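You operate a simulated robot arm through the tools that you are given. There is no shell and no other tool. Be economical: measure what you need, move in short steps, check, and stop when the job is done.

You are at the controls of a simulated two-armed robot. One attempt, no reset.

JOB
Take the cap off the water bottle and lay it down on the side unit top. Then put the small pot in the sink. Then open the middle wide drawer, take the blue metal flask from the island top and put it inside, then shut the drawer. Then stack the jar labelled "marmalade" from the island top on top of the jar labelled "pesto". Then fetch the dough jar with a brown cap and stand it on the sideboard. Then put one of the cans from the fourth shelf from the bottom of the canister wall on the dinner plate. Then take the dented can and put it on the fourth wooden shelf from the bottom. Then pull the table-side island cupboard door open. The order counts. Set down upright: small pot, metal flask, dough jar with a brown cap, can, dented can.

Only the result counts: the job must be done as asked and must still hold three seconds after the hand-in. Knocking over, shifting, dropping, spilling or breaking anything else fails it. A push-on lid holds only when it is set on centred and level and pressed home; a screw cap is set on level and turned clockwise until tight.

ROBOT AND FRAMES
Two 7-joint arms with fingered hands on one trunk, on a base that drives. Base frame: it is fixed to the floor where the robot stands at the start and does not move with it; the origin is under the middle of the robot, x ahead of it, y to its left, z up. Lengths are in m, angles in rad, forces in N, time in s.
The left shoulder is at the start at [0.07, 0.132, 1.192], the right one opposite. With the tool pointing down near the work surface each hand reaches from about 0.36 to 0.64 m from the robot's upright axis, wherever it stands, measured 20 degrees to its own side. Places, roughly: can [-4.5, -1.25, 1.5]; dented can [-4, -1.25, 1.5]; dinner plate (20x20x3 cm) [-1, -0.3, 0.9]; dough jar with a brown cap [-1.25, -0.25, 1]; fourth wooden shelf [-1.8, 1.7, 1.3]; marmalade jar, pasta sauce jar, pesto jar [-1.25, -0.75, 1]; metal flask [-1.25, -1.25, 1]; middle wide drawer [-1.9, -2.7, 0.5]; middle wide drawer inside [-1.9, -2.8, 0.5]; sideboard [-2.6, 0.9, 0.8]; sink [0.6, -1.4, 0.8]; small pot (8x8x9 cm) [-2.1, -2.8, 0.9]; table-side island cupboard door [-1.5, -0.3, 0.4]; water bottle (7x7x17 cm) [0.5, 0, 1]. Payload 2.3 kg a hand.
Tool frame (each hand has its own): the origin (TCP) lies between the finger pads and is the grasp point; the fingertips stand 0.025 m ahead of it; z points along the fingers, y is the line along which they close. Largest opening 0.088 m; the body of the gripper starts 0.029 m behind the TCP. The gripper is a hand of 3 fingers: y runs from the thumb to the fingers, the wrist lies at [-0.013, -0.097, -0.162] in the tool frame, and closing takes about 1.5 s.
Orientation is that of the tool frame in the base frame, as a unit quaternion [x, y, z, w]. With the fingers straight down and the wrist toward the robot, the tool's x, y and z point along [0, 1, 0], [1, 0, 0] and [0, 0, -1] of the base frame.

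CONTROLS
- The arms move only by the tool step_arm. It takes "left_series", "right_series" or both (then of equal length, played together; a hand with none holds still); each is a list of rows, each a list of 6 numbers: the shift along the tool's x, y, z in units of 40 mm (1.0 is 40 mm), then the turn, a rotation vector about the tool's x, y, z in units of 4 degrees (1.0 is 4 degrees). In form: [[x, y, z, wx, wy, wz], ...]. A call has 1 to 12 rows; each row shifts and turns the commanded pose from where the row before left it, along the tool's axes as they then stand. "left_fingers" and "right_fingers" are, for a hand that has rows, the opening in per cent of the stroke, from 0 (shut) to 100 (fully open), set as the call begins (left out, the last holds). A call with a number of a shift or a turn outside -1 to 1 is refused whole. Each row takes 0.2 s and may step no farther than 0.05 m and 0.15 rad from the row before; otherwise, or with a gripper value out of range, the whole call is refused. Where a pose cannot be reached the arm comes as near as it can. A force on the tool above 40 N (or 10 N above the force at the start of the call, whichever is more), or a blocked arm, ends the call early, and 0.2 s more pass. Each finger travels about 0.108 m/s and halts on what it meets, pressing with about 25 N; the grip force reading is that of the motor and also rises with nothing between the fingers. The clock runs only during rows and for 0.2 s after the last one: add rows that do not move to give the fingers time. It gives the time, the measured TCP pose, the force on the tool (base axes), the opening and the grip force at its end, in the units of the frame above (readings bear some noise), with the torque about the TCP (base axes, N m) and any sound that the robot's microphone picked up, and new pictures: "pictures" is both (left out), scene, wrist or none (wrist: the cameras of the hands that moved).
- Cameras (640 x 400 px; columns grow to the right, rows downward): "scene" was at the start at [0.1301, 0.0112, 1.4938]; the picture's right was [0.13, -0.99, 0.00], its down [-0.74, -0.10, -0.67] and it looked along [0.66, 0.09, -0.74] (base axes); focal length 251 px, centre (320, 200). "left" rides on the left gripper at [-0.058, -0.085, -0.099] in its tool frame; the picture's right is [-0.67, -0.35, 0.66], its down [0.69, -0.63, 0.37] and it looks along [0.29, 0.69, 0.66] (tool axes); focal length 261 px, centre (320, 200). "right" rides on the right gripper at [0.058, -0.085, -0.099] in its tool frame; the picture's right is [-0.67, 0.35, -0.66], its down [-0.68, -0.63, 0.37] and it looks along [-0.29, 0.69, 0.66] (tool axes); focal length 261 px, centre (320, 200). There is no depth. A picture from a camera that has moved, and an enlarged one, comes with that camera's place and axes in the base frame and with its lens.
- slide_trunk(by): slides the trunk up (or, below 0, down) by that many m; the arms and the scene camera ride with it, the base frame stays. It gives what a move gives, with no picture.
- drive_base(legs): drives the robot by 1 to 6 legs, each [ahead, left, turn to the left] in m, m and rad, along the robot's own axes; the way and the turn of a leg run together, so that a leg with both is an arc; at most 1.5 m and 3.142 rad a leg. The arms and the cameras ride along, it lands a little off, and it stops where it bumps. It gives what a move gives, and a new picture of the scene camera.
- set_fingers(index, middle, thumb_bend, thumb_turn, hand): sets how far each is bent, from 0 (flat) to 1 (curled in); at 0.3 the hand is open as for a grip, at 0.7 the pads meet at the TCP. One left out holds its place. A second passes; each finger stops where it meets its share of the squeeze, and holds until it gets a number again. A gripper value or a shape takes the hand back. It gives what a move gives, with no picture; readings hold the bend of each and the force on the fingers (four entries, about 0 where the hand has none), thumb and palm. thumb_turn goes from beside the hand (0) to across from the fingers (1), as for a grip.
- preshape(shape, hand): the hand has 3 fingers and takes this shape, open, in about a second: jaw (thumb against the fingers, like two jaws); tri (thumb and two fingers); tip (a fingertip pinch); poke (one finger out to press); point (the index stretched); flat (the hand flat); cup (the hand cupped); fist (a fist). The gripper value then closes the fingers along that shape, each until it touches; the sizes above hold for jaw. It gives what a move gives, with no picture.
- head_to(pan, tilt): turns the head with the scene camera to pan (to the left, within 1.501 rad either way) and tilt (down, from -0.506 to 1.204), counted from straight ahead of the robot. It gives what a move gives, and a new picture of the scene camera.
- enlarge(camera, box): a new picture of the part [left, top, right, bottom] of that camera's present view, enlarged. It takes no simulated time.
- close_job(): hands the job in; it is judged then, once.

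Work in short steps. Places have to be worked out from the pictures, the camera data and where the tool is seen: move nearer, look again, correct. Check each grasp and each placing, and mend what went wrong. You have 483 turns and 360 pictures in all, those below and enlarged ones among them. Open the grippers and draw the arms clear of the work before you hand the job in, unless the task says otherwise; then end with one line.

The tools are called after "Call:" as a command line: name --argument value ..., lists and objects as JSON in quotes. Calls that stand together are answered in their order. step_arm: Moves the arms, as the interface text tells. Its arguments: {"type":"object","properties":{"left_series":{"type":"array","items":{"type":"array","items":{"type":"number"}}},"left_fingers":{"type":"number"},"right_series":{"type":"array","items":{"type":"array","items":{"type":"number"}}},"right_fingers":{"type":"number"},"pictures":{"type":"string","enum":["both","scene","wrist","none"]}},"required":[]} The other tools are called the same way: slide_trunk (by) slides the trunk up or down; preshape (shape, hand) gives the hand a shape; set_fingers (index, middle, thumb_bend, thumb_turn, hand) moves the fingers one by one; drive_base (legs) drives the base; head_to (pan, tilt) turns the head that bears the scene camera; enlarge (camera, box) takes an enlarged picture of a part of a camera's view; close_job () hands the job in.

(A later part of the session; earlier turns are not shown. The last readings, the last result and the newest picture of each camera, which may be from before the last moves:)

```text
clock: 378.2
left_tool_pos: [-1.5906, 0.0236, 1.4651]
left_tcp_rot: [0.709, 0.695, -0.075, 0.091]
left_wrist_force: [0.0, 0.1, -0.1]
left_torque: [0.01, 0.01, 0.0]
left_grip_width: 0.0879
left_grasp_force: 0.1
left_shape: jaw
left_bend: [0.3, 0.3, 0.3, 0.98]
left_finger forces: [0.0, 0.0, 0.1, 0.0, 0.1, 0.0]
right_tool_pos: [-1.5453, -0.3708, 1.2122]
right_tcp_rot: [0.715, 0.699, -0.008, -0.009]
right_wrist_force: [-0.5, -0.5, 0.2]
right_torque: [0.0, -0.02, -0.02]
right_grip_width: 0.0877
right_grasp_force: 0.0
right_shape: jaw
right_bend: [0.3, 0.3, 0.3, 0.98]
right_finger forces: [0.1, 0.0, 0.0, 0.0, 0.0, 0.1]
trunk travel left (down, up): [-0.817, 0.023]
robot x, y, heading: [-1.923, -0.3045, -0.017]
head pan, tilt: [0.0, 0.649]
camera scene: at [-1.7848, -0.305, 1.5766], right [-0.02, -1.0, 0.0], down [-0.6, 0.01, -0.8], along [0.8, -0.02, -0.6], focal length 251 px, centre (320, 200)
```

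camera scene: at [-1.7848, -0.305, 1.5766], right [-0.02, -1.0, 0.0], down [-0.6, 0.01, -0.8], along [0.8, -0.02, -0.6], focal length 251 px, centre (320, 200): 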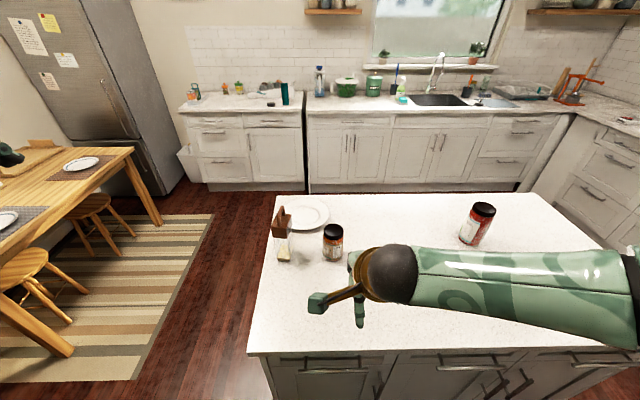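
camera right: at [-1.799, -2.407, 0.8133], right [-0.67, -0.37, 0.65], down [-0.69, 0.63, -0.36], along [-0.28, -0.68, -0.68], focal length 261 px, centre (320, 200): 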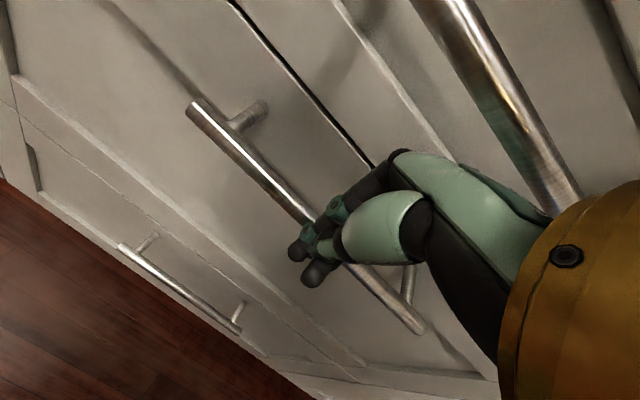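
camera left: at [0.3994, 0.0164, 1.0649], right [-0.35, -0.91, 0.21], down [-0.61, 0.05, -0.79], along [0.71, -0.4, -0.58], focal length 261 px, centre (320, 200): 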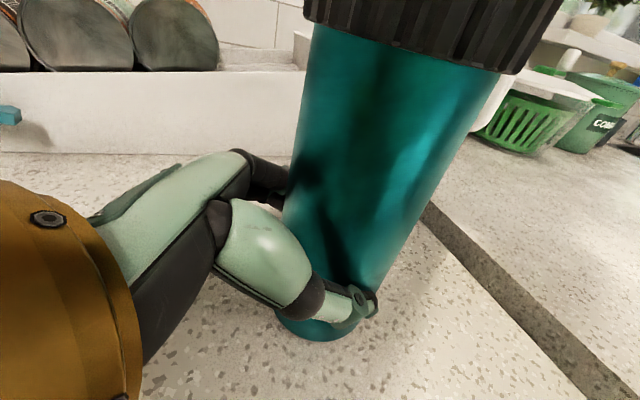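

Call:
enlarge --camera "scene" --box '[240, 180, 380, 290]'

```text
3.64 times, centred on (310, 235) of scene
camera zoom: at [-1.7848, -0.305, 1.5766], right [-0.02, -1.0, 0.0], down [-0.6, 0.01, -0.8], along [0.8, -0.02, -0.6], focal length 913 px, centre (356, 73)
```

zoom: 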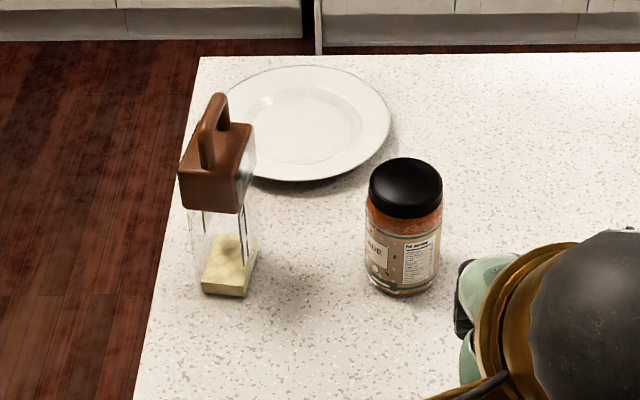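

Marmalade lid at ≈(−1.222,−0.362), top ≈1.025. Drive 0.13 ahead and extend the arm over it.

Call:
drive_base --legs '[[0.13, 0, 0.018]]'

Call:
step_arm --right_series '[[0, 0.9, 0, 0, 0, 0], [0, 0.9, 0, 0, 0, 0], [0, 0.9, 0, 0, 0, 0], [0, 0.9, 0, 0, 0, 0], [0, 0, 0, 0, 0, 0]]'

```text
clock: 379.5
left_tool_pos: [-1.4717, 0.0254, 1.4664]
left_tcp_rot: [0.703, 0.701, -0.073, 0.094]
left_wrist_force: [-0.2, 0.3, -0.7]
left_torque: [-0.02, -0.02, 0.01]
left_grip_width: 0.0878
left_grasp_force: 0.0
left_shape: jaw
left_bend: [0.3, 0.3, 0.3, 0.98]
left_finger forces: [0.1, 0.0, 0.1, 0.0, 0.1, 0.0]
right_tool_pos: [-1.4187, -0.3686, 1.2133]
right_tcp_rot: [0.709, 0.705, -0.006, -0.007]
right_wrist_force: [-0.5, -0.6, -0.3]
right_torque: [-0.01, 0.02, -0.02]
right_grip_width: 0.088
right_grasp_force: 0.0
right_shape: jaw
right_bend: [0.3, 0.3, 0.3, 0.98]
right_finger forces: [0.0, 0.0, 0.0, 0.1, 0.0, 0.1]
trunk travel left (down, up): [-0.817, 0.023]
robot x, y, heading: [-1.7952, -0.3036, -0.007]
head pan, tilt: [0.0, 0.649]
camera scene: at [-1.661, -0.306, 1.5771], right [0.0, -1.0, 0.0], down [-0.6, 0.0, -0.8], along [0.8, 0.0, -0.6], focal length 251 px, centre (320, 200)
```

scene: 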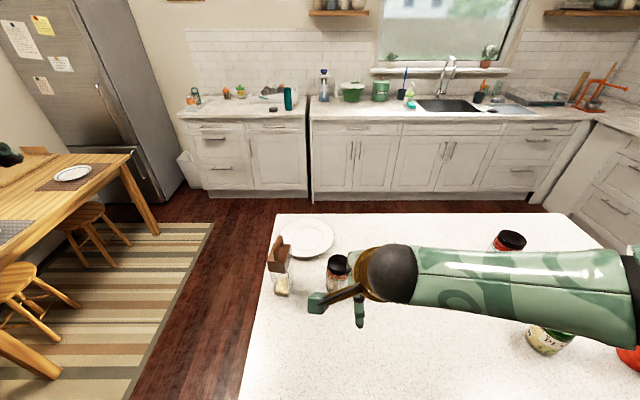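

```text
clock: 380.7
left_tool_pos: [-1.468, 0.0257, 1.4656]
left_tcp_rot: [0.703, 0.701, -0.073, 0.093]
left_wrist_force: [-0.6, 0.1, -0.4]
left_torque: [0.03, 0.03, 0.0]
left_grip_width: 0.0877
left_grasp_force: 0.0
left_shape: jaw
left_bend: [0.3, 0.3, 0.3, 0.98]
left_finger forces: [0.0, 0.0, 0.0, 0.0, 0.1, 0.1]
right_tool_pos: [-1.2701, -0.3687, 1.2086]
right_tcp_rot: [0.709, 0.706, -0.009, -0.009]
right_wrist_force: [0.7, -0.7, 0.6]
right_torque: [0.03, 0.0, 0.02]
right_grip_width: 0.0876
right_grasp_force: 0.1
right_shape: jaw
right_bend: [0.3, 0.3, 0.3, 0.98]
right_finger forces: [0.1, 0.0, 0.1, 0.0, 0.0, 0.0]
trunk travel left (down, up): [-0.817, 0.023]
robot x, y, heading: [-1.7944, -0.3062, -0.001]
head pan, tilt: [0.0, 0.649]
camera scene: at [-1.6558, -0.3059, 1.5767], right [0.0, -1.0, 0.0], down [-0.6, 0.0, -0.8], along [0.8, 0.0, -0.6], focal length 251 px, centre (320, 200)
camera right: at [-1.352, -0.3113, 1.3101], right [0.36, -0.67, 0.65], down [-0.64, -0.68, -0.35], along [0.68, -0.29, -0.68], focal length 261 px, centre (320, 200)
```

scene: 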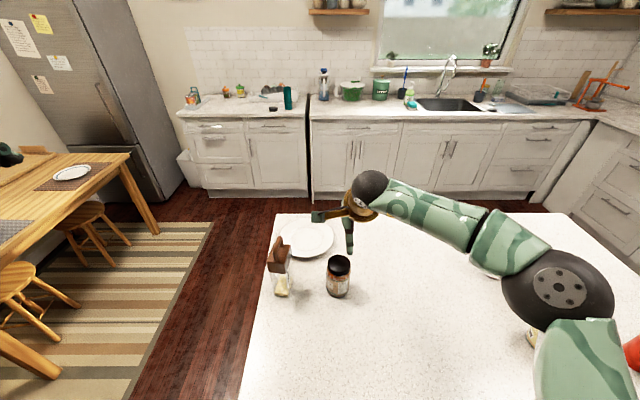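
right: 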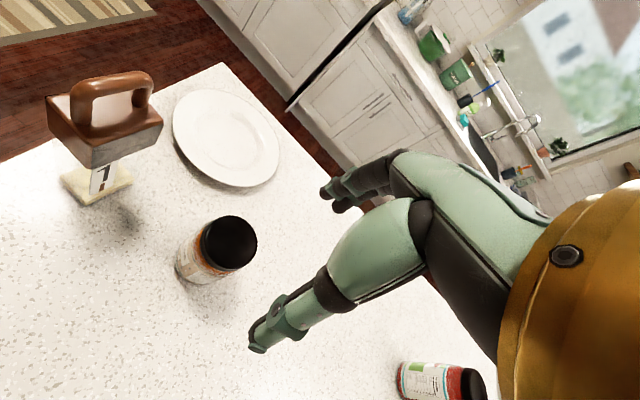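

Lid at (−1.218,−0.363). Move over and descend halfway.

Call:
step_arm --right_series '[[0.15, 0.7, 0, 0, 0, 0], [0, 0.6, 0, 0, 0, 0], [0, 0, 0.9, 0, 0, 0], [0, 0, 0.9, 0, 0, 0], [0, 0, 0.9, 0, 0, 0], [0, 0, 0, 0, 0, 0]]'

```text
clock: 382.1
left_tool_pos: [-1.4665, 0.0254, 1.4655]
left_tcp_rot: [0.703, 0.701, -0.074, 0.092]
left_wrist_force: [0.3, 0.4, 0.3]
left_torque: [0.01, 0.0, 0.02]
left_grip_width: 0.0876
left_grasp_force: 0.1
left_shape: jaw
left_bend: [0.3, 0.3, 0.3, 0.98]
left_finger forces: [0.0, 0.1, 0.0, 0.0, 0.0, 0.0]
right_tool_pos: [-1.2188, -0.3634, 1.0976]
right_tcp_rot: [0.708, 0.706, -0.007, -0.008]
right_wrist_force: [0.6, -0.1, 0.3]
right_torque: [-0.01, 0.01, -0.02]
right_grip_width: 0.0875
right_grasp_force: 0.1
right_shape: jaw
right_bend: [0.3, 0.3, 0.3, 0.98]
right_finger forces: [0.1, 0.0, 0.0, 0.0, 0.1, 0.0]
trunk travel left (down, up): [-0.817, 0.023]
robot x, y, heading: [-1.7955, -0.3036, -0.006]
head pan, tilt: [0.0, 0.649]
camera scene: at [-1.6555, -0.3059, 1.5766], right [0.0, -1.0, 0.0], down [-0.6, 0.0, -0.8], along [0.8, 0.0, -0.6], focal length 251 px, centre (320, 200)
camera right: at [-1.3009, -0.3062, 1.2002], right [0.36, -0.67, 0.65], down [-0.64, -0.68, -0.35], along [0.68, -0.29, -0.68], focal length 261 px, centre (320, 200)
```

scene: 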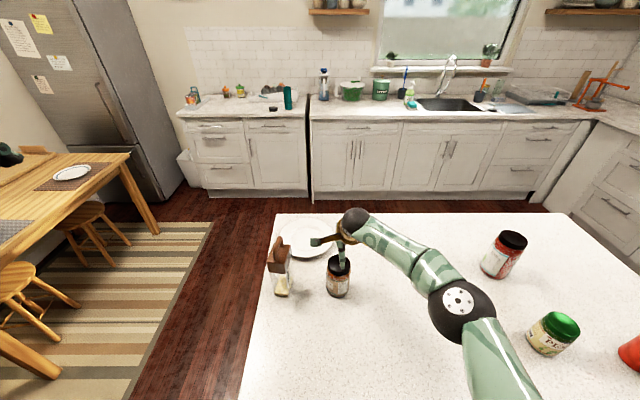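
right: 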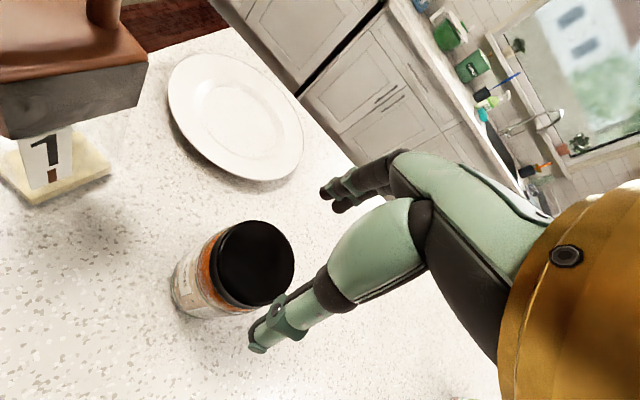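

Centred. Descend to z≈1.022 and close.

Call:
step_arm --right_series '[[0.08, 0, 0.8, 0, 0, 0], [0, 0, 0.7, 0, 0, 0], [0, 0, 0.4, 0, 0, 0], [0, 0, 0, 0, 0, 0]]' --pictures "none"

Call:
step_arm --right_series '[[0, 0, 0, 0, 0, 0], [0, 0, 0, 0, 0, 0], [0, 0, 0, 0, 0, 0], [0, 0, 0, 0, 0, 0], [0, 0, 0, 0, 0, 0], [0, 0, 0, 0, 0, 0]]' --right_fingers 0 --pictures "wrist"

```text
clock: 383.1
left_tool_pos: [-1.4665, 0.0253, 1.4658]
left_tcp_rot: [0.703, 0.701, -0.074, 0.092]
left_wrist_force: [-0.7, 0.3, 0.0]
left_torque: [-0.03, 0.01, -0.01]
left_grip_width: 0.0878
left_grasp_force: 0.1
left_shape: jaw
left_bend: [0.3, 0.3, 0.3, 0.98]
left_finger forces: [0.1, 0.1, 0.0, 0.0, 0.0, 0.1]
right_tool_pos: [-1.2228, -0.3586, 1.0232]
right_tcp_rot: [0.709, 0.706, -0.007, -0.009]
right_wrist_force: [2.1, 0.0, 2.3]
right_torque: [0.0, -0.05, 0.0]
right_grip_width: 0.0878
right_grasp_force: 0.0
right_shape: jaw
right_bend: [0.29, 0.3, 0.3, 0.98]
right_finger forces: [1.7, 0.0, 0.0, 0.0, 0.1, 0.1]
trunk travel left (down, up): [-0.817, 0.023]
robot x, y, heading: [-1.7945, -0.3042, -0.002]
head pan, tilt: [0.0, 0.649]
```

```text
clock: 384.5
left_tool_pos: [-1.466, 0.0258, 1.466]
left_tcp_rot: [0.703, 0.701, -0.073, 0.093]
left_wrist_force: [0.6, 0.9, 0.1]
left_torque: [0.0, -0.02, 0.02]
left_grip_width: 0.0876
left_grasp_force: 0.1
left_shape: jaw
left_bend: [0.3, 0.3, 0.3, 0.98]
left_finger forces: [0.0, 0.0, 0.0, 0.1, 0.1, 0.0]
right_tool_pos: [-1.2212, -0.359, 1.0233]
right_tcp_rot: [0.708, 0.706, -0.007, -0.008]
right_wrist_force: [0.4, 0.9, 2.5]
right_torque: [-0.03, 0.11, 0.02]
right_grip_width: 0.0635
right_grasp_force: 25.3
right_shape: jaw
right_bend: [0.33, 0.33, 0.66, 1.0]
right_finger forces: [18.3, 7.5, 0.0, 0.0, 24.6, 0.1]
trunk travel left (down, up): [-0.817, 0.023]
robot x, y, heading: [-1.7943, -0.3023, 0.001]
head pan, tilt: [0.0, 0.649]
camera right: at [-1.3046, -0.3017, 1.1255], right [0.36, -0.67, 0.65], down [-0.64, -0.68, -0.35], along [0.68, -0.29, -0.68], focal length 261 px, centre (320, 200)
```

right: 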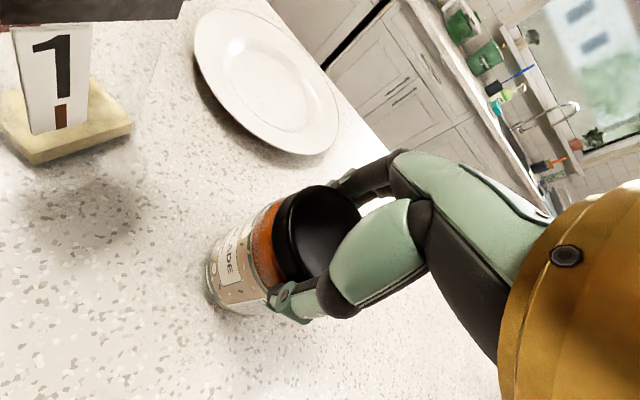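

Gripped. Lift, pull in slightly, then strafe right toward the pesto jar.

Call:
step_arm --right_series '[[0, 0, -0.5, 0, 0, 0], [0, 0, -0.9, 0, 0, 0], [0, 0, -0.9, 0, 0, 0], [0, 0, -0.9, 0, 0, 0], [0, 0, -0.9, 0, 0, 0], [0, -0.9, -0.3, 0, 0, 0], [0, -0.9, 0, 0, 0, 0], [0, -0.9, 0, 0, 0, 0], [0, 0, 0, 0, 0, 0]]' --pictures "wrist"

Call:
drive_base --legs '[[0, -0.5, 0]]'

```text
clock: 386.5
left_tool_pos: [-1.4645, 0.0248, 1.4651]
left_tcp_rot: [0.703, 0.701, -0.075, 0.091]
left_wrist_force: [0.4, 0.5, 0.7]
left_torque: [-0.02, 0.01, -0.03]
left_grip_width: 0.0878
left_grasp_force: 0.1
left_shape: jaw
left_bend: [0.3, 0.3, 0.3, 0.98]
left_finger forces: [0.0, 0.1, 0.0, 0.0, 0.0, 0.1]
right_tool_pos: [-1.3269, -0.3576, 1.1996]
right_tcp_rot: [0.709, 0.705, -0.008, -0.01]
right_wrist_force: [-0.5, 0.5, -4.9]
right_torque: [0.04, 0.03, -0.01]
right_grip_width: 0.0616
right_grasp_force: 25.1
right_shape: jaw
right_bend: [0.37, 0.34, 0.68, 1.0]
right_finger forces: [13.9, 7.9, 0.0, 0.0, 22.9, 0.0]
trunk travel left (down, up): [-0.817, 0.023]
robot x, y, heading: [-1.7934, -0.3043, -0.001]
head pan, tilt: [0.0, 0.649]
camera right: at [-1.4082, -0.3014, 1.3024], right [0.36, -0.67, 0.64], down [-0.64, -0.68, -0.35], along [0.68, -0.29, -0.68], focal length 261 px, centre (320, 200)
```

right: 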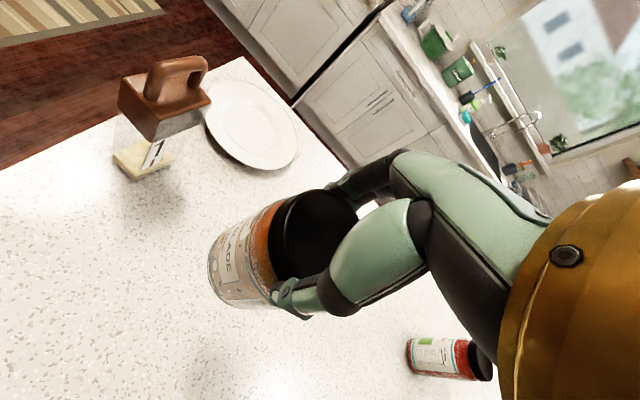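

```text
clock: 389.5
left_tool_pos: [-1.4676, -0.4734, 1.4645]
left_tcp_rot: [0.7, 0.704, -0.075, 0.093]
left_wrist_force: [-0.1, 0.7, -0.4]
left_torque: [-0.04, -0.03, 0.0]
left_grip_width: 0.0878
left_grasp_force: 0.0
left_shape: jaw
left_bend: [0.3, 0.3, 0.3, 0.98]
left_finger forces: [0.0, 0.0, 0.1, 0.0, 0.0, 0.0]
right_tool_pos: [-1.3254, -0.8568, 1.1997]
right_tcp_rot: [0.705, 0.709, -0.008, -0.009]
right_wrist_force: [0.4, 0.2, -5.5]
right_torque: [0.01, 0.04, 0.01]
right_grip_width: 0.0614
right_grasp_force: 25.1
right_shape: jaw
right_bend: [0.37, 0.34, 0.68, 1.0]
right_finger forces: [13.8, 7.9, 0.0, 0.0, 22.9, 0.0]
trunk travel left (down, up): [-0.817, 0.023]
robot x, y, heading: [-1.7949, -0.8097, 0.011]
head pan, tilt: [0.0, 0.649]
camera scene: at [-1.6534, -0.8064, 1.5764], right [0.01, -1.0, 0.0], down [-0.61, 0.0, -0.8], along [0.8, 0.0, -0.61], focal length 251 px, centre (320, 200)
```

scene: 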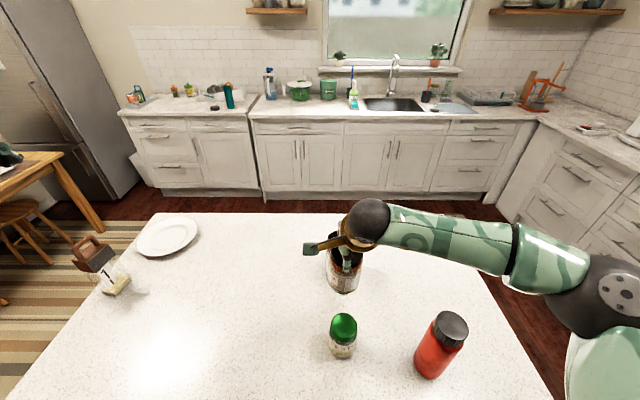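

Call:
enlarge --camera "scene" --box '[280, 190, 480, 390]'

Call:
step_arm --right_series '[[0, 0, 0, 0, 0, 0]]' --pictures "wrist"

```text
2.00 times, centred on (380, 290) of scene
camera zoom: at [-1.6534, -0.8064, 1.5764], right [0.01, -1.0, 0.0], down [-0.61, 0.0, -0.8], along [0.8, 0.0, -0.61], focal length 502 px, centre (200, 20)
```

zoom: 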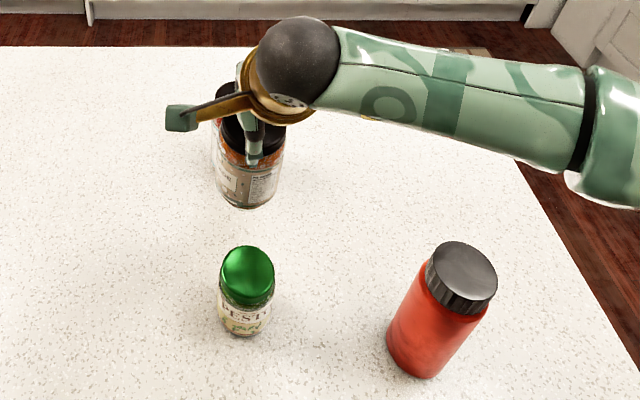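

```text
clock: 389.9
left_tool_pos: [-1.4678, -0.4765, 1.4652]
left_tcp_rot: [0.7, 0.704, -0.074, 0.091]
left_wrist_force: [0.4, 0.0, -0.8]
left_torque: [0.02, -0.03, 0.01]
left_grip_width: 0.0878
left_grasp_force: 0.1
left_shape: jaw
left_bend: [0.3, 0.3, 0.3, 0.98]
left_finger forces: [0.0, 0.0, 0.1, 0.0, 0.0, 0.1]
right_tool_pos: [-1.3258, -0.8583, 1.1992]
right_tcp_rot: [0.706, 0.708, -0.008, -0.01]
right_wrist_force: [0.3, -0.3, -4.8]
right_torque: [0.04, 0.07, -0.01]
right_grip_width: 0.0613
right_grasp_force: 25.2
right_shape: jaw
right_bend: [0.37, 0.34, 0.68, 1.0]
right_finger forces: [13.8, 7.9, 0.0, 0.0, 22.9, 0.1]
trunk travel left (down, up): [-0.817, 0.023]
robot x, y, heading: [-1.7985, -0.8128, 0.003]
head pan, tilt: [0.0, 0.649]
camera right: at [-1.4083, -0.8028, 1.3021], right [0.37, -0.67, 0.64], down [-0.63, -0.69, -0.35], along [0.68, -0.28, -0.68], focal length 261 px, centre (320, 200)
```

right: 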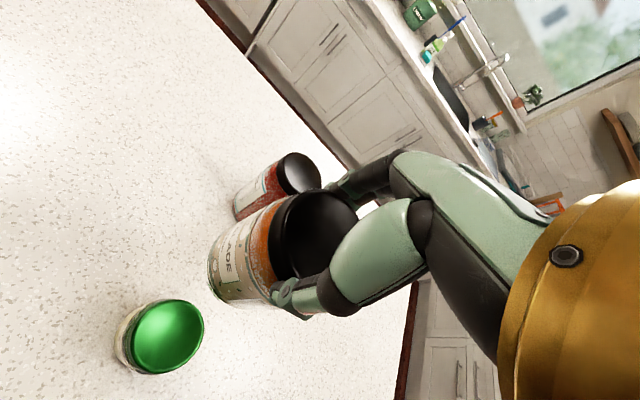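

Pesto lid at (−1.378,−0.860), top ≈1.02. Align marmalade above it, levelling the tool, and lower to just above.

Call:
step_arm --right_series '[[-0.15, -0.7, 0, -0.36, 0, 0], [0, -0.63, 0, 0, 0, 0], [0, 0, 0.6, 0, 0, 0], [0, 0, 0.4, 0, 0, 0], [0, 0, 0, 0, 0, 0]]'

Call:
enlarge --camera "scene" --box '[280, 230, 420, 390]'

```text
clock: 391.1
left_tool_pos: [-1.4689, -0.4768, 1.466]
left_tcp_rot: [0.7, 0.705, -0.074, 0.092]
left_wrist_force: [0.1, 0.3, -0.1]
left_torque: [-0.01, 0.01, 0.02]
left_grip_width: 0.0876
left_grasp_force: 0.1
left_shape: jaw
left_bend: [0.3, 0.3, 0.3, 0.98]
left_finger forces: [0.1, 0.0, 0.1, 0.0, 0.1, 0.0]
right_tool_pos: [-1.3802, -0.8636, 1.1614]
right_tcp_rot: [0.706, 0.709, 0.002, 0.0]
right_wrist_force: [0.1, -0.1, -6.2]
right_torque: [0.01, 0.06, 0.0]
right_grip_width: 0.0614
right_grasp_force: 25.4
right_shape: jaw
right_bend: [0.37, 0.34, 0.68, 1.0]
right_finger forces: [13.6, 8.0, 0.0, 0.1, 22.7, 0.0]
trunk travel left (down, up): [-0.817, 0.023]
robot x, y, heading: [-1.7922, -0.8119, 0.003]
head pan, tilt: [0.0, 0.649]
camera scene: at [-1.6547, -0.8097, 1.5766], right [0.0, -1.0, 0.0], down [-0.6, 0.0, -0.8], along [0.8, 0.0, -0.6], focal length 251 px, centre (320, 200)
camera right: at [-1.4647, -0.8079, 1.2621], right [0.35, -0.67, 0.65], down [-0.63, -0.69, -0.37], along [0.7, -0.28, -0.66], focal length 261 px, centre (320, 200)
```

scene: 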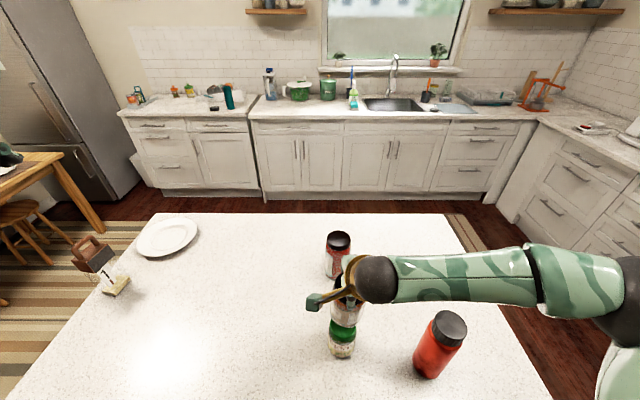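
right: 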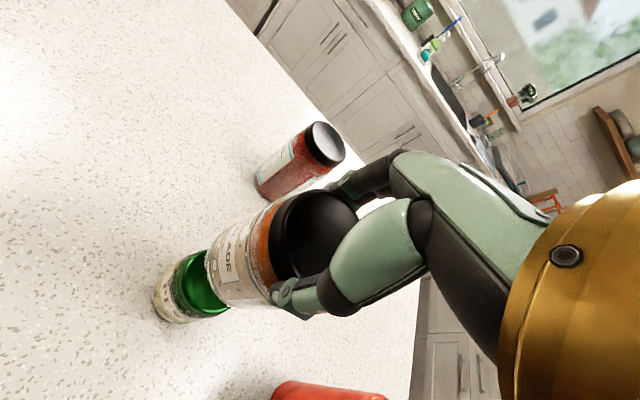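

```text
2.50 times, centred on (350, 310) of scene
camera zoom: at [-1.6547, -0.8097, 1.5766], right [0.0, -1.0, 0.0], down [-0.6, 0.0, -0.8], along [0.8, 0.0, -0.6], focal length 628 px, centre (245, -75)
```

zoom: 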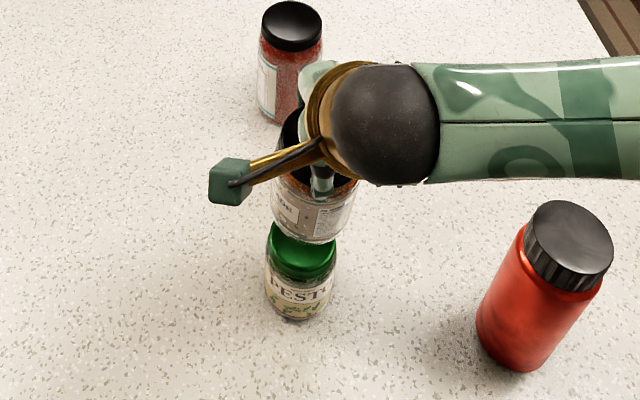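

Call:
enlarge --camera "right" --box '[140, 170, 370, 330]'

```text
2.50 times, centred on (255, 250) of right
camera zoom: at [-1.4647, -0.8079, 1.2621], right [0.35, -0.67, 0.65], down [-0.63, -0.69, -0.37], along [0.7, -0.28, -0.66], focal length 652 px, centre (482, 75)
```

zoom: 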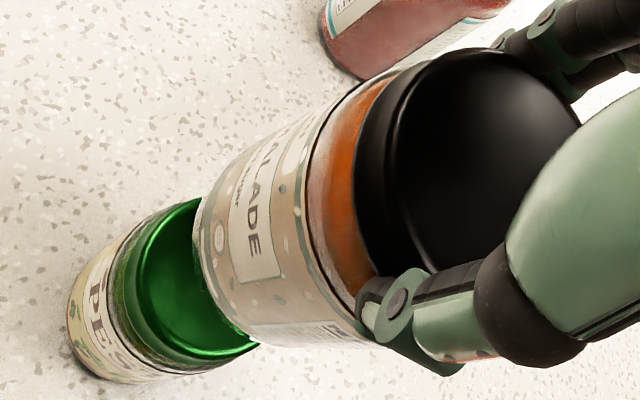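

Jar is upright and within ~5 mm. Apply a small correction and lower to contact.

Call:
step_arm --right_series '[[0.06, -0.09, 0.4, 0, 0, 0], [0, 0, 0.3, 0, 0, 0], [0, 0, 0.1, 0, 0, 0], [0, 0, 0.1, 0, 0, 0], [0, 0, 0.08, 0, 0, 0], [0, 0, 0.08, 0, 0, 0], [0, 0, 0, 0, 0, 0]]'

Call:
enlarge --camera "scene" --box '[290, 250, 400, 380]'

```text
clock: 392.5
left_tool_pos: [-1.4751, -0.4743, 1.4657]
left_tcp_rot: [0.7, 0.704, -0.072, 0.094]
left_wrist_force: [0.6, -0.3, -0.4]
left_torque: [0.02, 0.03, 0.02]
left_grip_width: 0.0877
left_grasp_force: 0.1
left_shape: jaw
left_bend: [0.3, 0.3, 0.3, 0.98]
left_finger forces: [0.0, 0.1, 0.1, 0.0, 0.0, 0.1]
right_tool_pos: [-1.3853, -0.8595, 1.1261]
right_tcp_rot: [0.704, 0.71, 0.01, 0.006]
right_wrist_force: [-0.4, 1.8, 32.2]
right_torque: [-0.02, 0.69, -0.01]
right_grip_width: 0.0613
right_grasp_force: 24.6
right_shape: jaw
right_bend: [0.35, 0.33, 0.71, 1.0]
right_finger forces: [17.8, 8.6, 0.0, 0.0, 39.0, 0.1]
trunk travel left (down, up): [-0.817, 0.023]
robot x, y, heading: [-1.7938, -0.8071, -0.001]
head pan, tilt: [0.0, 0.649]
stopped in row 6 (right hand): the force on the tool passed its limit at 44 N (the readings are from after the stop); the commanded pose is now the measured one
camera scene: at [-1.6606, -0.8078, 1.5773], right [0.01, -1.0, 0.0], down [-0.6, 0.0, -0.8], along [0.8, 0.0, -0.6], focal length 251 px, centre (320, 200)
camera right: at [-1.472, -0.8037, 1.2251], right [0.34, -0.67, 0.66], down [-0.62, -0.69, -0.38], along [0.71, -0.27, -0.65], focal length 261 px, centre (320, 200)
```

scene: 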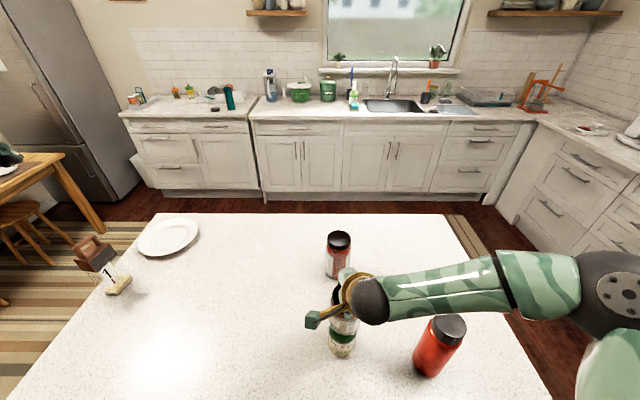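
right: 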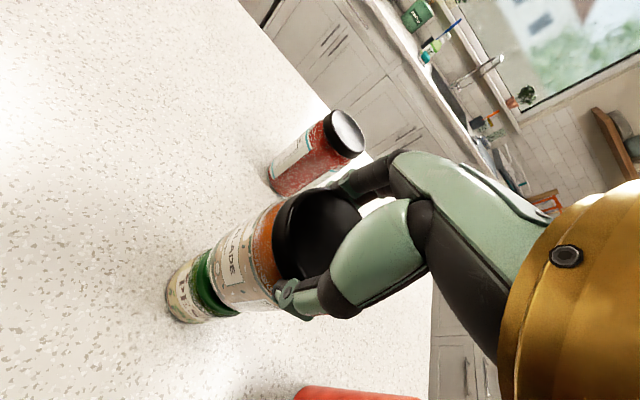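

```text
3.08 times, centred on (345, 315) of scene
camera zoom: at [-1.6606, -0.8078, 1.5773], right [0.01, -1.0, 0.0], down [-0.6, 0.0, -0.8], along [0.8, 0.0, -0.6], focal length 773 px, centre (243, -154)
```

zoom: 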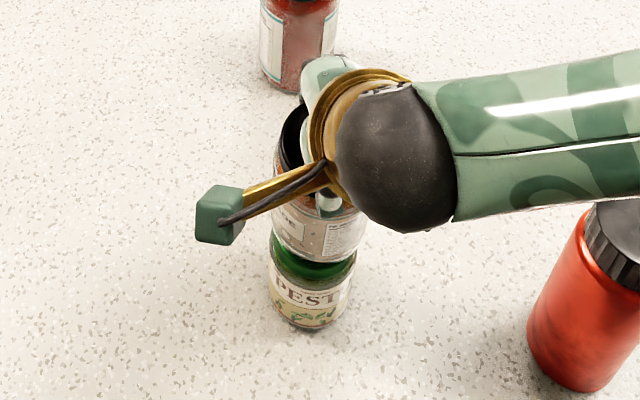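

Contact made. Level the tool, ease up slightly to unload, then check forces.

Call:
step_arm --right_series '[[0, 0, -0.1, 0.3, 0, 0], [0, 0, 0, 0, 0, 0], [0, 0, 0, 0, 0, 0]]' --pictures "none"

```text
clock: 393.3
left_tool_pos: [-1.4724, -0.4747, 1.4668]
left_tcp_rot: [0.7, 0.705, -0.073, 0.092]
left_wrist_force: [0.4, 0.4, -0.6]
left_torque: [0.01, -0.03, -0.02]
left_grip_width: 0.0874
left_grasp_force: 0.1
left_shape: jaw
left_bend: [0.3, 0.3, 0.3, 0.98]
left_finger forces: [0.0, 0.1, 0.0, 0.0, 0.0, 0.0]
right_tool_pos: [-1.384, -0.8598, 1.1254]
right_tcp_rot: [0.705, 0.709, -0.001, -0.005]
right_wrist_force: [1.4, 0.4, 12.8]
right_torque: [0.01, 0.25, -0.02]
right_grip_width: 0.061
right_grasp_force: 25.1
right_shape: jaw
right_bend: [0.35, 0.33, 0.71, 1.0]
right_finger forces: [15.3, 8.3, 0.0, 0.0, 28.5, 0.0]
trunk travel left (down, up): [-0.817, 0.023]
robot x, y, heading: [-1.793, -0.8104, 0.0]
head pan, tilt: [0.0, 0.649]
```

Call:
step_arm --right_series '[[0, 0, -0.06, 0.12, 0, 0], [0, 0, 0, 0, 0, 0], [0, 0, 0, 0, 0, 0]]' --pictures "none"

Call:
set_fingers --hand "right" --index 0.2 --middle 0.2 --thumb_bend 0.2

Call:
step_arm --right_series '[[0, 0, -0.3, 0, 0, 0], [0, 0, -0.5, 0, 0, 0], [0, 0, -0.8, 0, 0, 0], [0, 0, -0.8, 0, 0, 0], [0, 0, 0, 0, 0, 0]]'

Call:
enlarge --camera "scene" --box '[280, 220, 480, 390]'

```text
clock: 394.1
left_tool_pos: [-1.4693, -0.4756, 1.4657]
left_tcp_rot: [0.7, 0.704, -0.074, 0.093]
left_wrist_force: [-0.8, 0.6, -0.2]
left_torque: [-0.02, 0.03, 0.0]
left_grip_width: 0.0876
left_grasp_force: 0.1
left_shape: jaw
left_bend: [0.3, 0.3, 0.3, 0.98]
left_finger forces: [0.1, 0.0, 0.0, 0.0, 0.0, 0.0]
right_tool_pos: [-1.3822, -0.8602, 1.1272]
right_tcp_rot: [0.705, 0.709, -0.006, -0.01]
right_wrist_force: [0.2, -0.6, -3.8]
right_torque: [0.01, 0.06, 0.01]
right_grip_width: 0.0609
right_grasp_force: 24.9
right_shape: jaw
right_bend: [0.36, 0.33, 0.71, 1.0]
right_finger forces: [14.1, 7.7, 0.0, 0.0, 24.6, 0.0]
trunk travel left (down, up): [-0.817, 0.023]
robot x, y, heading: [-1.7936, -0.8083, 0.005]
head pan, tilt: [0.0, 0.649]
```

```text
clock: 395.1
left_tool_pos: [-1.4708, -0.4761, 1.4653]
left_tcp_rot: [0.7, 0.704, -0.073, 0.093]
left_wrist_force: [0.4, -0.9, 0.3]
left_torque: [0.01, 0.01, 0.02]
left_grip_width: 0.0877
left_grasp_force: 0.1
left_shape: jaw
left_bend: [0.3, 0.3, 0.3, 0.98]
left_finger forces: [0.0, 0.0, 0.0, 0.0, 0.1, 0.0]
right_tool_pos: [-1.3825, -0.8602, 1.1284]
right_tcp_rot: [0.705, 0.709, -0.004, -0.008]
right_wrist_force: [0.2, 0.1, 0.5]
right_torque: [0.03, -0.01, 0.01]
right_grip_width: 0.1028
right_grasp_force: 0.1
right_shape: fingers
right_bend: [0.2, 0.2, 0.2, 1.0]
right_finger forces: [0.0, 0.0, 0.1, 0.0, 0.0, 0.1]
trunk travel left (down, up): [-0.817, 0.023]
robot x, y, heading: [-1.7932, -0.8098, 0.002]
head pan, tilt: [0.0, 0.649]
```

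```text
clock: 396.3
left_tool_pos: [-1.4701, -0.476, 1.4654]
left_tcp_rot: [0.7, 0.704, -0.074, 0.092]
left_wrist_force: [0.2, -0.8, -0.3]
left_torque: [0.01, 0.03, 0.02]
left_grip_width: 0.0877
left_grasp_force: 0.0
left_shape: jaw
left_bend: [0.3, 0.3, 0.3, 0.98]
left_finger forces: [0.1, 0.0, 0.0, 0.0, 0.0, 0.0]
right_tool_pos: [-1.3802, -0.8595, 1.2249]
right_tcp_rot: [0.705, 0.709, -0.005, -0.009]
right_wrist_force: [0.0, 0.3, 0.5]
right_torque: [-0.02, 0.0, -0.03]
right_grip_width: 0.103
right_grasp_force: 0.1
right_shape: fingers
right_bend: [0.2, 0.2, 0.2, 1.0]
right_finger forces: [0.0, 0.0, 0.1, 0.0, 0.0, 0.0]
trunk travel left (down, up): [-0.817, 0.023]
robot x, y, heading: [-1.7916, -0.8144, 0.002]
head pan, tilt: [0.0, 0.649]
camera scene: at [-1.655, -0.8089, 1.5766], right [0.01, -1.0, 0.0], down [-0.6, 0.0, -0.8], along [0.8, 0.0, -0.6], focal length 251 px, centre (320, 200)
camera right: at [-1.4634, -0.8048, 1.3275], right [0.36, -0.67, 0.65], down [-0.63, -0.69, -0.36], along [0.68, -0.28, -0.67], focal length 261 px, centre (320, 200)
```

scene: 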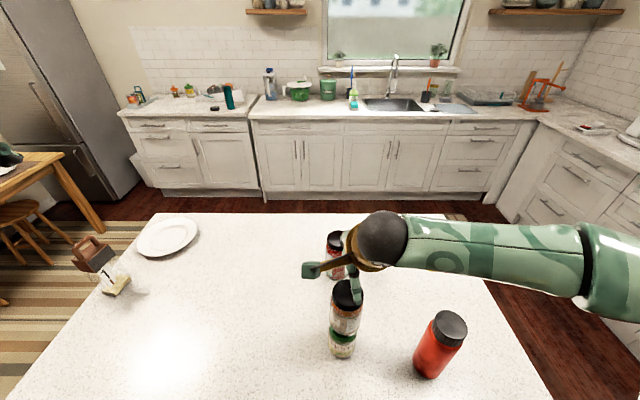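
right: 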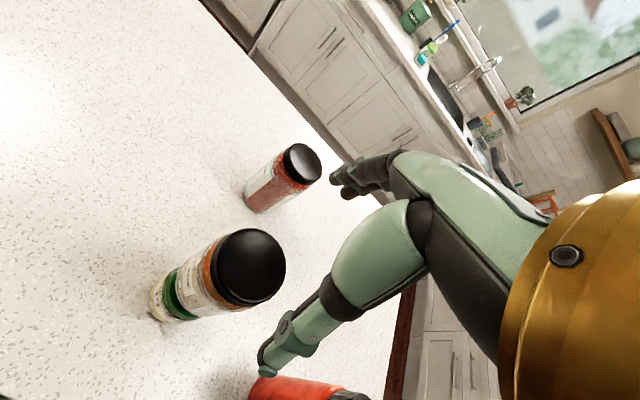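

```text
2.35 times, centred on (380, 305) of scene
camera zoom: at [-1.655, -0.8089, 1.5766], right [0.01, -1.0, 0.0], down [-0.6, 0.0, -0.8], along [0.8, 0.0, -0.6], focal length 591 px, centre (179, -47)
```

zoom: 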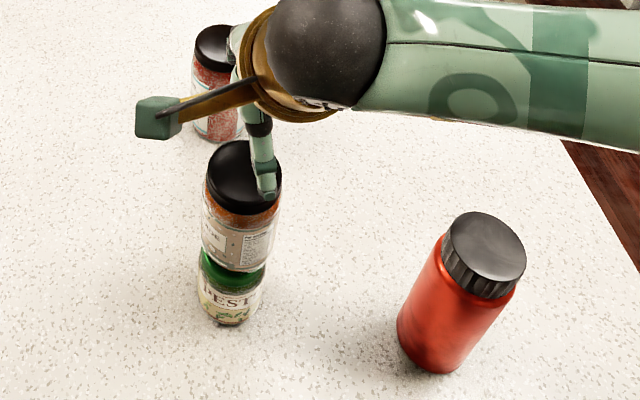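

Stack holds. Raise and retract the hand, then strafe back north to the dough jar (brown cap with handle).

Call:
step_arm --right_series '[[0, 0, -0.9, 0, 0, 0], [0, -0.9, -0.3, 0, 0, 0], [0, -0.9, 0, 0, 0, 0], [0, 0, 0, 0, 0, 0]]' --pictures "none"

Call:
drive_base --legs '[[-0.05, 0.68, 0]]'

Call:
enlarge --camera "scene" --box '[270, 190, 410, 330]'

Call:
enlarge --camera "right" --box '[0, 0, 640, 400]'

```text
clock: 397.3
left_tool_pos: [-1.4692, -0.4756, 1.4657]
left_tcp_rot: [0.699, 0.705, -0.075, 0.092]
left_wrist_force: [0.2, -0.8, 0.1]
left_torque: [0.03, 0.03, 0.02]
left_grip_width: 0.0877
left_grasp_force: 0.0
left_shape: jaw
left_bend: [0.3, 0.3, 0.3, 0.98]
left_finger forces: [0.0, 0.0, 0.1, 0.1, 0.0, 0.0]
right_tool_pos: [-1.4534, -0.8601, 1.2723]
right_tcp_rot: [0.705, 0.71, -0.005, -0.008]
right_wrist_force: [-0.3, -0.3, 0.2]
right_torque: [-0.01, 0.01, 0.01]
right_grip_width: 0.1028
right_grasp_force: 0.1
right_shape: fingers
right_bend: [0.2, 0.2, 0.2, 1.0]
right_finger forces: [0.0, 0.1, 0.1, 0.1, 0.1, 0.0]
trunk travel left (down, up): [-0.817, 0.023]
robot x, y, heading: [-1.7925, -0.8086, 0.008]
head pan, tilt: [0.0, 0.649]
```

```text
clock: 401.0
left_tool_pos: [-1.5171, 0.1884, 1.466]
left_tcp_rot: [0.702, 0.702, -0.073, 0.091]
left_wrist_force: [1.3, -0.1, 0.9]
left_torque: [-0.02, -0.02, -0.02]
left_grip_width: 0.0878
left_grasp_force: 0.0
left_shape: jaw
left_bend: [0.3, 0.3, 0.3, 0.98]
left_finger forces: [0.0, 0.0, 0.0, 0.1, 0.0, 0.0]
right_tool_pos: [-1.5053, -0.1957, 1.2712]
right_tcp_rot: [0.707, 0.707, -0.004, -0.01]
right_wrist_force: [0.0, 0.1, 0.1]
right_torque: [0.0, -0.01, -0.02]
right_grip_width: 0.103
right_grasp_force: 0.1
right_shape: fingers
right_bend: [0.2, 0.2, 0.2, 1.0]
right_finger forces: [0.0, 0.1, 0.0, 0.1, 0.1, 0.0]
trunk travel left (down, up): [-0.817, 0.023]
robot x, y, heading: [-1.8457, -0.1445, 0.003]
head pan, tilt: [0.0, 0.649]
camera scene: at [-1.7063, -0.1434, 1.5766], right [0.0, -1.0, 0.0], down [-0.6, 0.0, -0.8], along [0.8, 0.0, -0.6], focal length 251 px, centre (320, 200)
```

scene: 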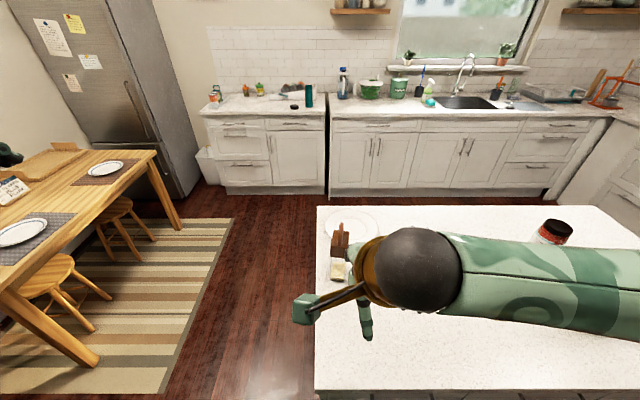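

```text
2.86 times, centred on (340, 260) of scene
camera zoom: at [-1.7063, -0.1434, 1.5766], right [0.0, -1.0, 0.0], down [-0.6, 0.0, -0.8], along [0.8, 0.0, -0.6], focal length 717 px, centre (263, 29)
```

zoom: 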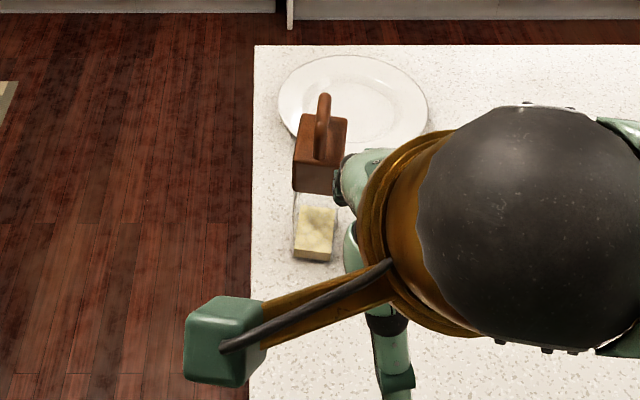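

```text
1.00 times, centred on (320, 200) of right (not enlarged: the box is as wide or as high as the picture)
camera zoom: at [-1.5884, -0.1395, 1.3744], right [0.36, -0.67, 0.64], down [-0.64, -0.68, -0.36], along [0.68, -0.28, -0.68], focal length 261 px, centre (320, 200)
```

zoom: 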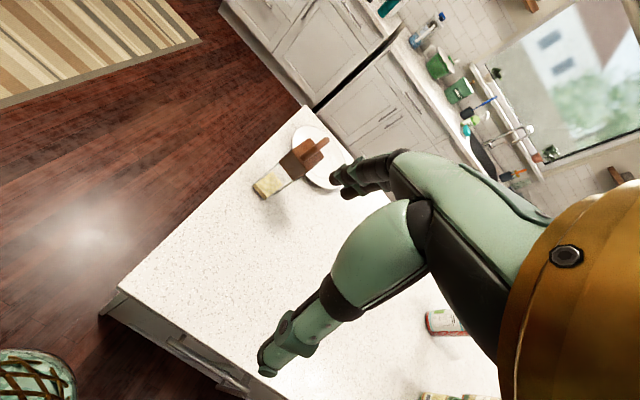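

The dough jar (square glass, brown cap with arch handle) is at ≈(−1.223,−0.20). I'll grip its body from the side: rotate the right hand to point ahead with horizontal closing.

Call:
preshape --hand "right" --shape "jaw"

Call:
step_arm --right_series '[[0, 0, 0, -1, -1, -1], [0, 0, 0, -1, -1, -1], [0, 0, 0, -1, -1, -1], [0, 0, 0, -1, -1, -1], [0, 0, 0, -1, -1, -1], [0, 0, 0, -1, -1, -1], [0, 0, 0, -1, -1, -1], [0, 0, 0, -1, -1, -1], [0, 0, 0, -1, -1, -1]]' --pictures "none"

Call:
step_arm --right_series '[[0, 0, 0, -1, -1, -1], [0, 0, 0, -1, -1, -1], [0, 0, 0, -1, -1, -1], [0, 0, 0, -1, -1, -1], [0, 0, 0, -1, -1, -1], [0, 0, 0, -1, -1, -1], [0, 0, 0, -1, -1, -1], [0, 0, 0, -1, -1, -1], [0, 0, 0, -0.32, -0.32, -0.32], [0, 0, 0, 0, 0, 0]]'

```text
clock: 401.9
left_tool_pos: [-1.5196, 0.191, 1.4648]
left_tcp_rot: [0.702, 0.702, -0.075, 0.092]
left_wrist_force: [-0.7, 0.3, 0.1]
left_torque: [0.01, 0.05, -0.01]
left_grip_width: 0.0877
left_grasp_force: 0.1
left_shape: jaw
left_bend: [0.3, 0.3, 0.3, 0.98]
left_finger forces: [0.0, 0.0, 0.0, 0.0, 0.0, 0.0]
right_tool_pos: [-1.505, -0.1939, 1.2718]
right_tcp_rot: [0.707, 0.707, -0.005, -0.008]
right_wrist_force: [-0.1, -0.2, 0.5]
right_torque: [0.0, -0.02, -0.03]
right_grip_width: 0.088
right_grasp_force: 0.1
right_shape: jaw
right_bend: [0.3, 0.3, 0.3, 0.98]
right_finger forces: [0.0, 0.0, 0.0, 0.1, 0.1, 0.0]
trunk travel left (down, up): [-0.817, 0.023]
robot x, y, heading: [-1.8461, -0.1459, 0.001]
head pan, tilt: [0.0, 0.649]
```

```text
clock: 403.9
left_tool_pos: [-1.52, 0.1916, 1.4649]
left_tcp_rot: [0.702, 0.702, -0.074, 0.092]
left_wrist_force: [-0.2, -0.1, 0.4]
left_torque: [0.02, -0.02, 0.0]
left_grip_width: 0.0879
left_grasp_force: 0.0
left_shape: jaw
left_bend: [0.3, 0.3, 0.3, 0.98]
left_finger forces: [0.0, 0.1, 0.0, 0.0, 0.0, 0.1]
right_tool_pos: [-1.5058, -0.1933, 1.2737]
right_tcp_rot: [0.394, 0.821, -0.002, 0.414]
right_wrist_force: [0.9, -0.2, 0.7]
right_torque: [0.02, 0.01, 0.04]
right_grip_width: 0.0879
right_grasp_force: 0.0
right_shape: jaw
right_bend: [0.3, 0.3, 0.3, 0.98]
right_finger forces: [0.0, 0.1, 0.1, 0.0, 0.1, 0.0]
trunk travel left (down, up): [-0.817, 0.023]
robot x, y, heading: [-1.8479, -0.1422, -0.002]
head pan, tilt: [0.0, 0.649]
```

```text
clock: 406.1
left_tool_pos: [-1.5197, 0.1903, 1.4664]
left_tcp_rot: [0.702, 0.702, -0.074, 0.092]
left_wrist_force: [0.5, -0.1, 0.1]
left_torque: [0.01, 0.0, 0.03]
left_grip_width: 0.0876
left_grasp_force: 0.0
left_shape: jaw
left_bend: [0.3, 0.3, 0.3, 0.98]
left_finger forces: [0.0, 0.0, 0.0, 0.1, 0.0, 0.0]
right_tool_pos: [-1.4616, -0.1531, 1.3021]
right_tcp_rot: [0.001, 0.713, 0.002, 0.701]
right_wrist_force: [-0.3, 0.6, -0.8]
right_torque: [0.0, 0.0, 0.0]
right_grip_width: 0.0879
right_grasp_force: 0.0
right_shape: jaw
right_bend: [0.3, 0.3, 0.3, 0.98]
right_finger forces: [0.0, 0.0, 0.0, 0.1, 0.0, 0.0]
right hand out of reach, approached as far as the arm can: row 1, 2, 3, 4, 5, 6, 7, 9
trunk travel left (down, up): [-0.817, 0.023]
robot x, y, heading: [-1.845, -0.1438, -0.002]
head pan, tilt: [0.0, 0.649]
camera scene: at [-1.7066, -0.141, 1.5766], right [0.0, -1.0, 0.0], down [-0.6, 0.0, -0.8], along [0.8, 0.0, -0.6], focal length 251 px, centre (320, 200)
camera right: at [-1.5606, -0.2397, 1.247], right [-0.64, 0.34, 0.68], down [0.38, -0.63, 0.68], along [0.66, 0.69, 0.28], focal length 261 px, centre (320, 200)
```

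scene: 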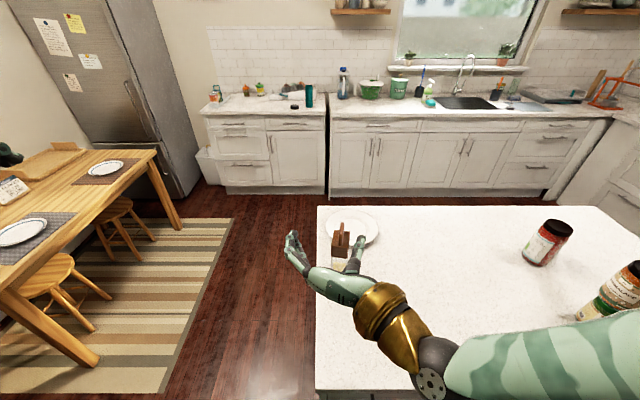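
right: 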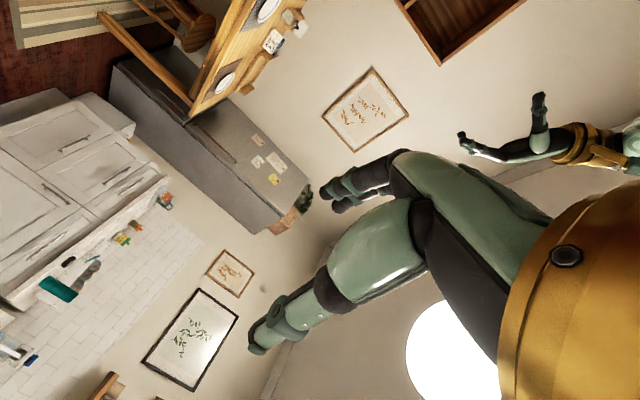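

Orientation reached. Lower the trunk 0.2 first and look.

Call:
slide_trunk --by -0.2

Call:
head_to --pan -0.15 --tilt 0.8

```text
clock: 408.3
left_tool_pos: [-1.5186, 0.1915, 1.2661]
left_tcp_rot: [0.703, 0.702, -0.073, 0.092]
left_wrist_force: [0.1, -0.4, -0.6]
left_torque: [-0.01, -0.02, 0.0]
left_grip_width: 0.0877
left_grasp_force: 0.1
left_shape: jaw
left_bend: [0.3, 0.3, 0.3, 0.98]
left_finger forces: [0.0, 0.1, 0.0, 0.0, 0.0, 0.1]
right_tool_pos: [-1.4607, -0.1537, 1.1021]
right_tcp_rot: [0.002, 0.714, 0.001, 0.7]
right_wrist_force: [-0.6, 0.8, -0.1]
right_torque: [0.01, 0.04, -0.01]
right_grip_width: 0.088
right_grasp_force: 0.1
right_shape: jaw
right_bend: [0.3, 0.3, 0.3, 0.98]
right_finger forces: [0.0, 0.0, 0.0, 0.1, 0.0, 0.0]
trunk travel left (down, up): [-0.617, 0.223]
robot x, y, heading: [-1.8445, -0.143, -0.004]
head pan, tilt: [0.0, 0.649]
```

```text
clock: 409.0
left_tool_pos: [-1.5184, 0.1903, 1.2657]
left_tcp_rot: [0.702, 0.703, -0.074, 0.091]
left_wrist_force: [0.9, 0.7, -0.3]
left_torque: [0.0, 0.01, 0.01]
left_grip_width: 0.0876
left_grasp_force: 0.2
left_shape: jaw
left_bend: [0.3, 0.3, 0.3, 0.98]
left_finger forces: [0.0, 0.1, 0.0, 0.0, 0.0, 0.0]
right_tool_pos: [-1.4597, -0.1541, 1.1025]
right_tcp_rot: [0.003, 0.714, 0.002, 0.7]
right_wrist_force: [0.0, 0.0, 0.4]
right_torque: [-0.03, 0.0, 0.01]
right_grip_width: 0.0881
right_grasp_force: 0.0
right_shape: jaw
right_bend: [0.3, 0.3, 0.3, 0.98]
right_finger forces: [0.0, 0.0, 0.0, 0.0, 0.0, 0.1]
trunk travel left (down, up): [-0.617, 0.223]
robot x, y, heading: [-1.8469, -0.1415, -0.002]
head pan, tilt: [-0.15, 0.799]
camera scene: at [-1.7136, -0.1533, 1.3641], right [-0.15, -0.99, 0.0], down [-0.71, 0.11, -0.7], along [0.69, -0.1, -0.72], focal length 251 px, centre (320, 200)
```

scene: 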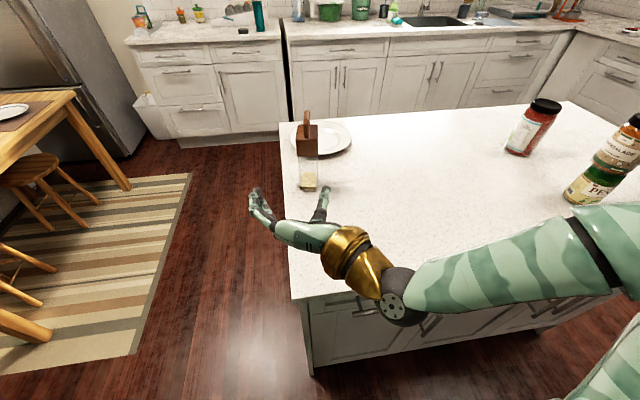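

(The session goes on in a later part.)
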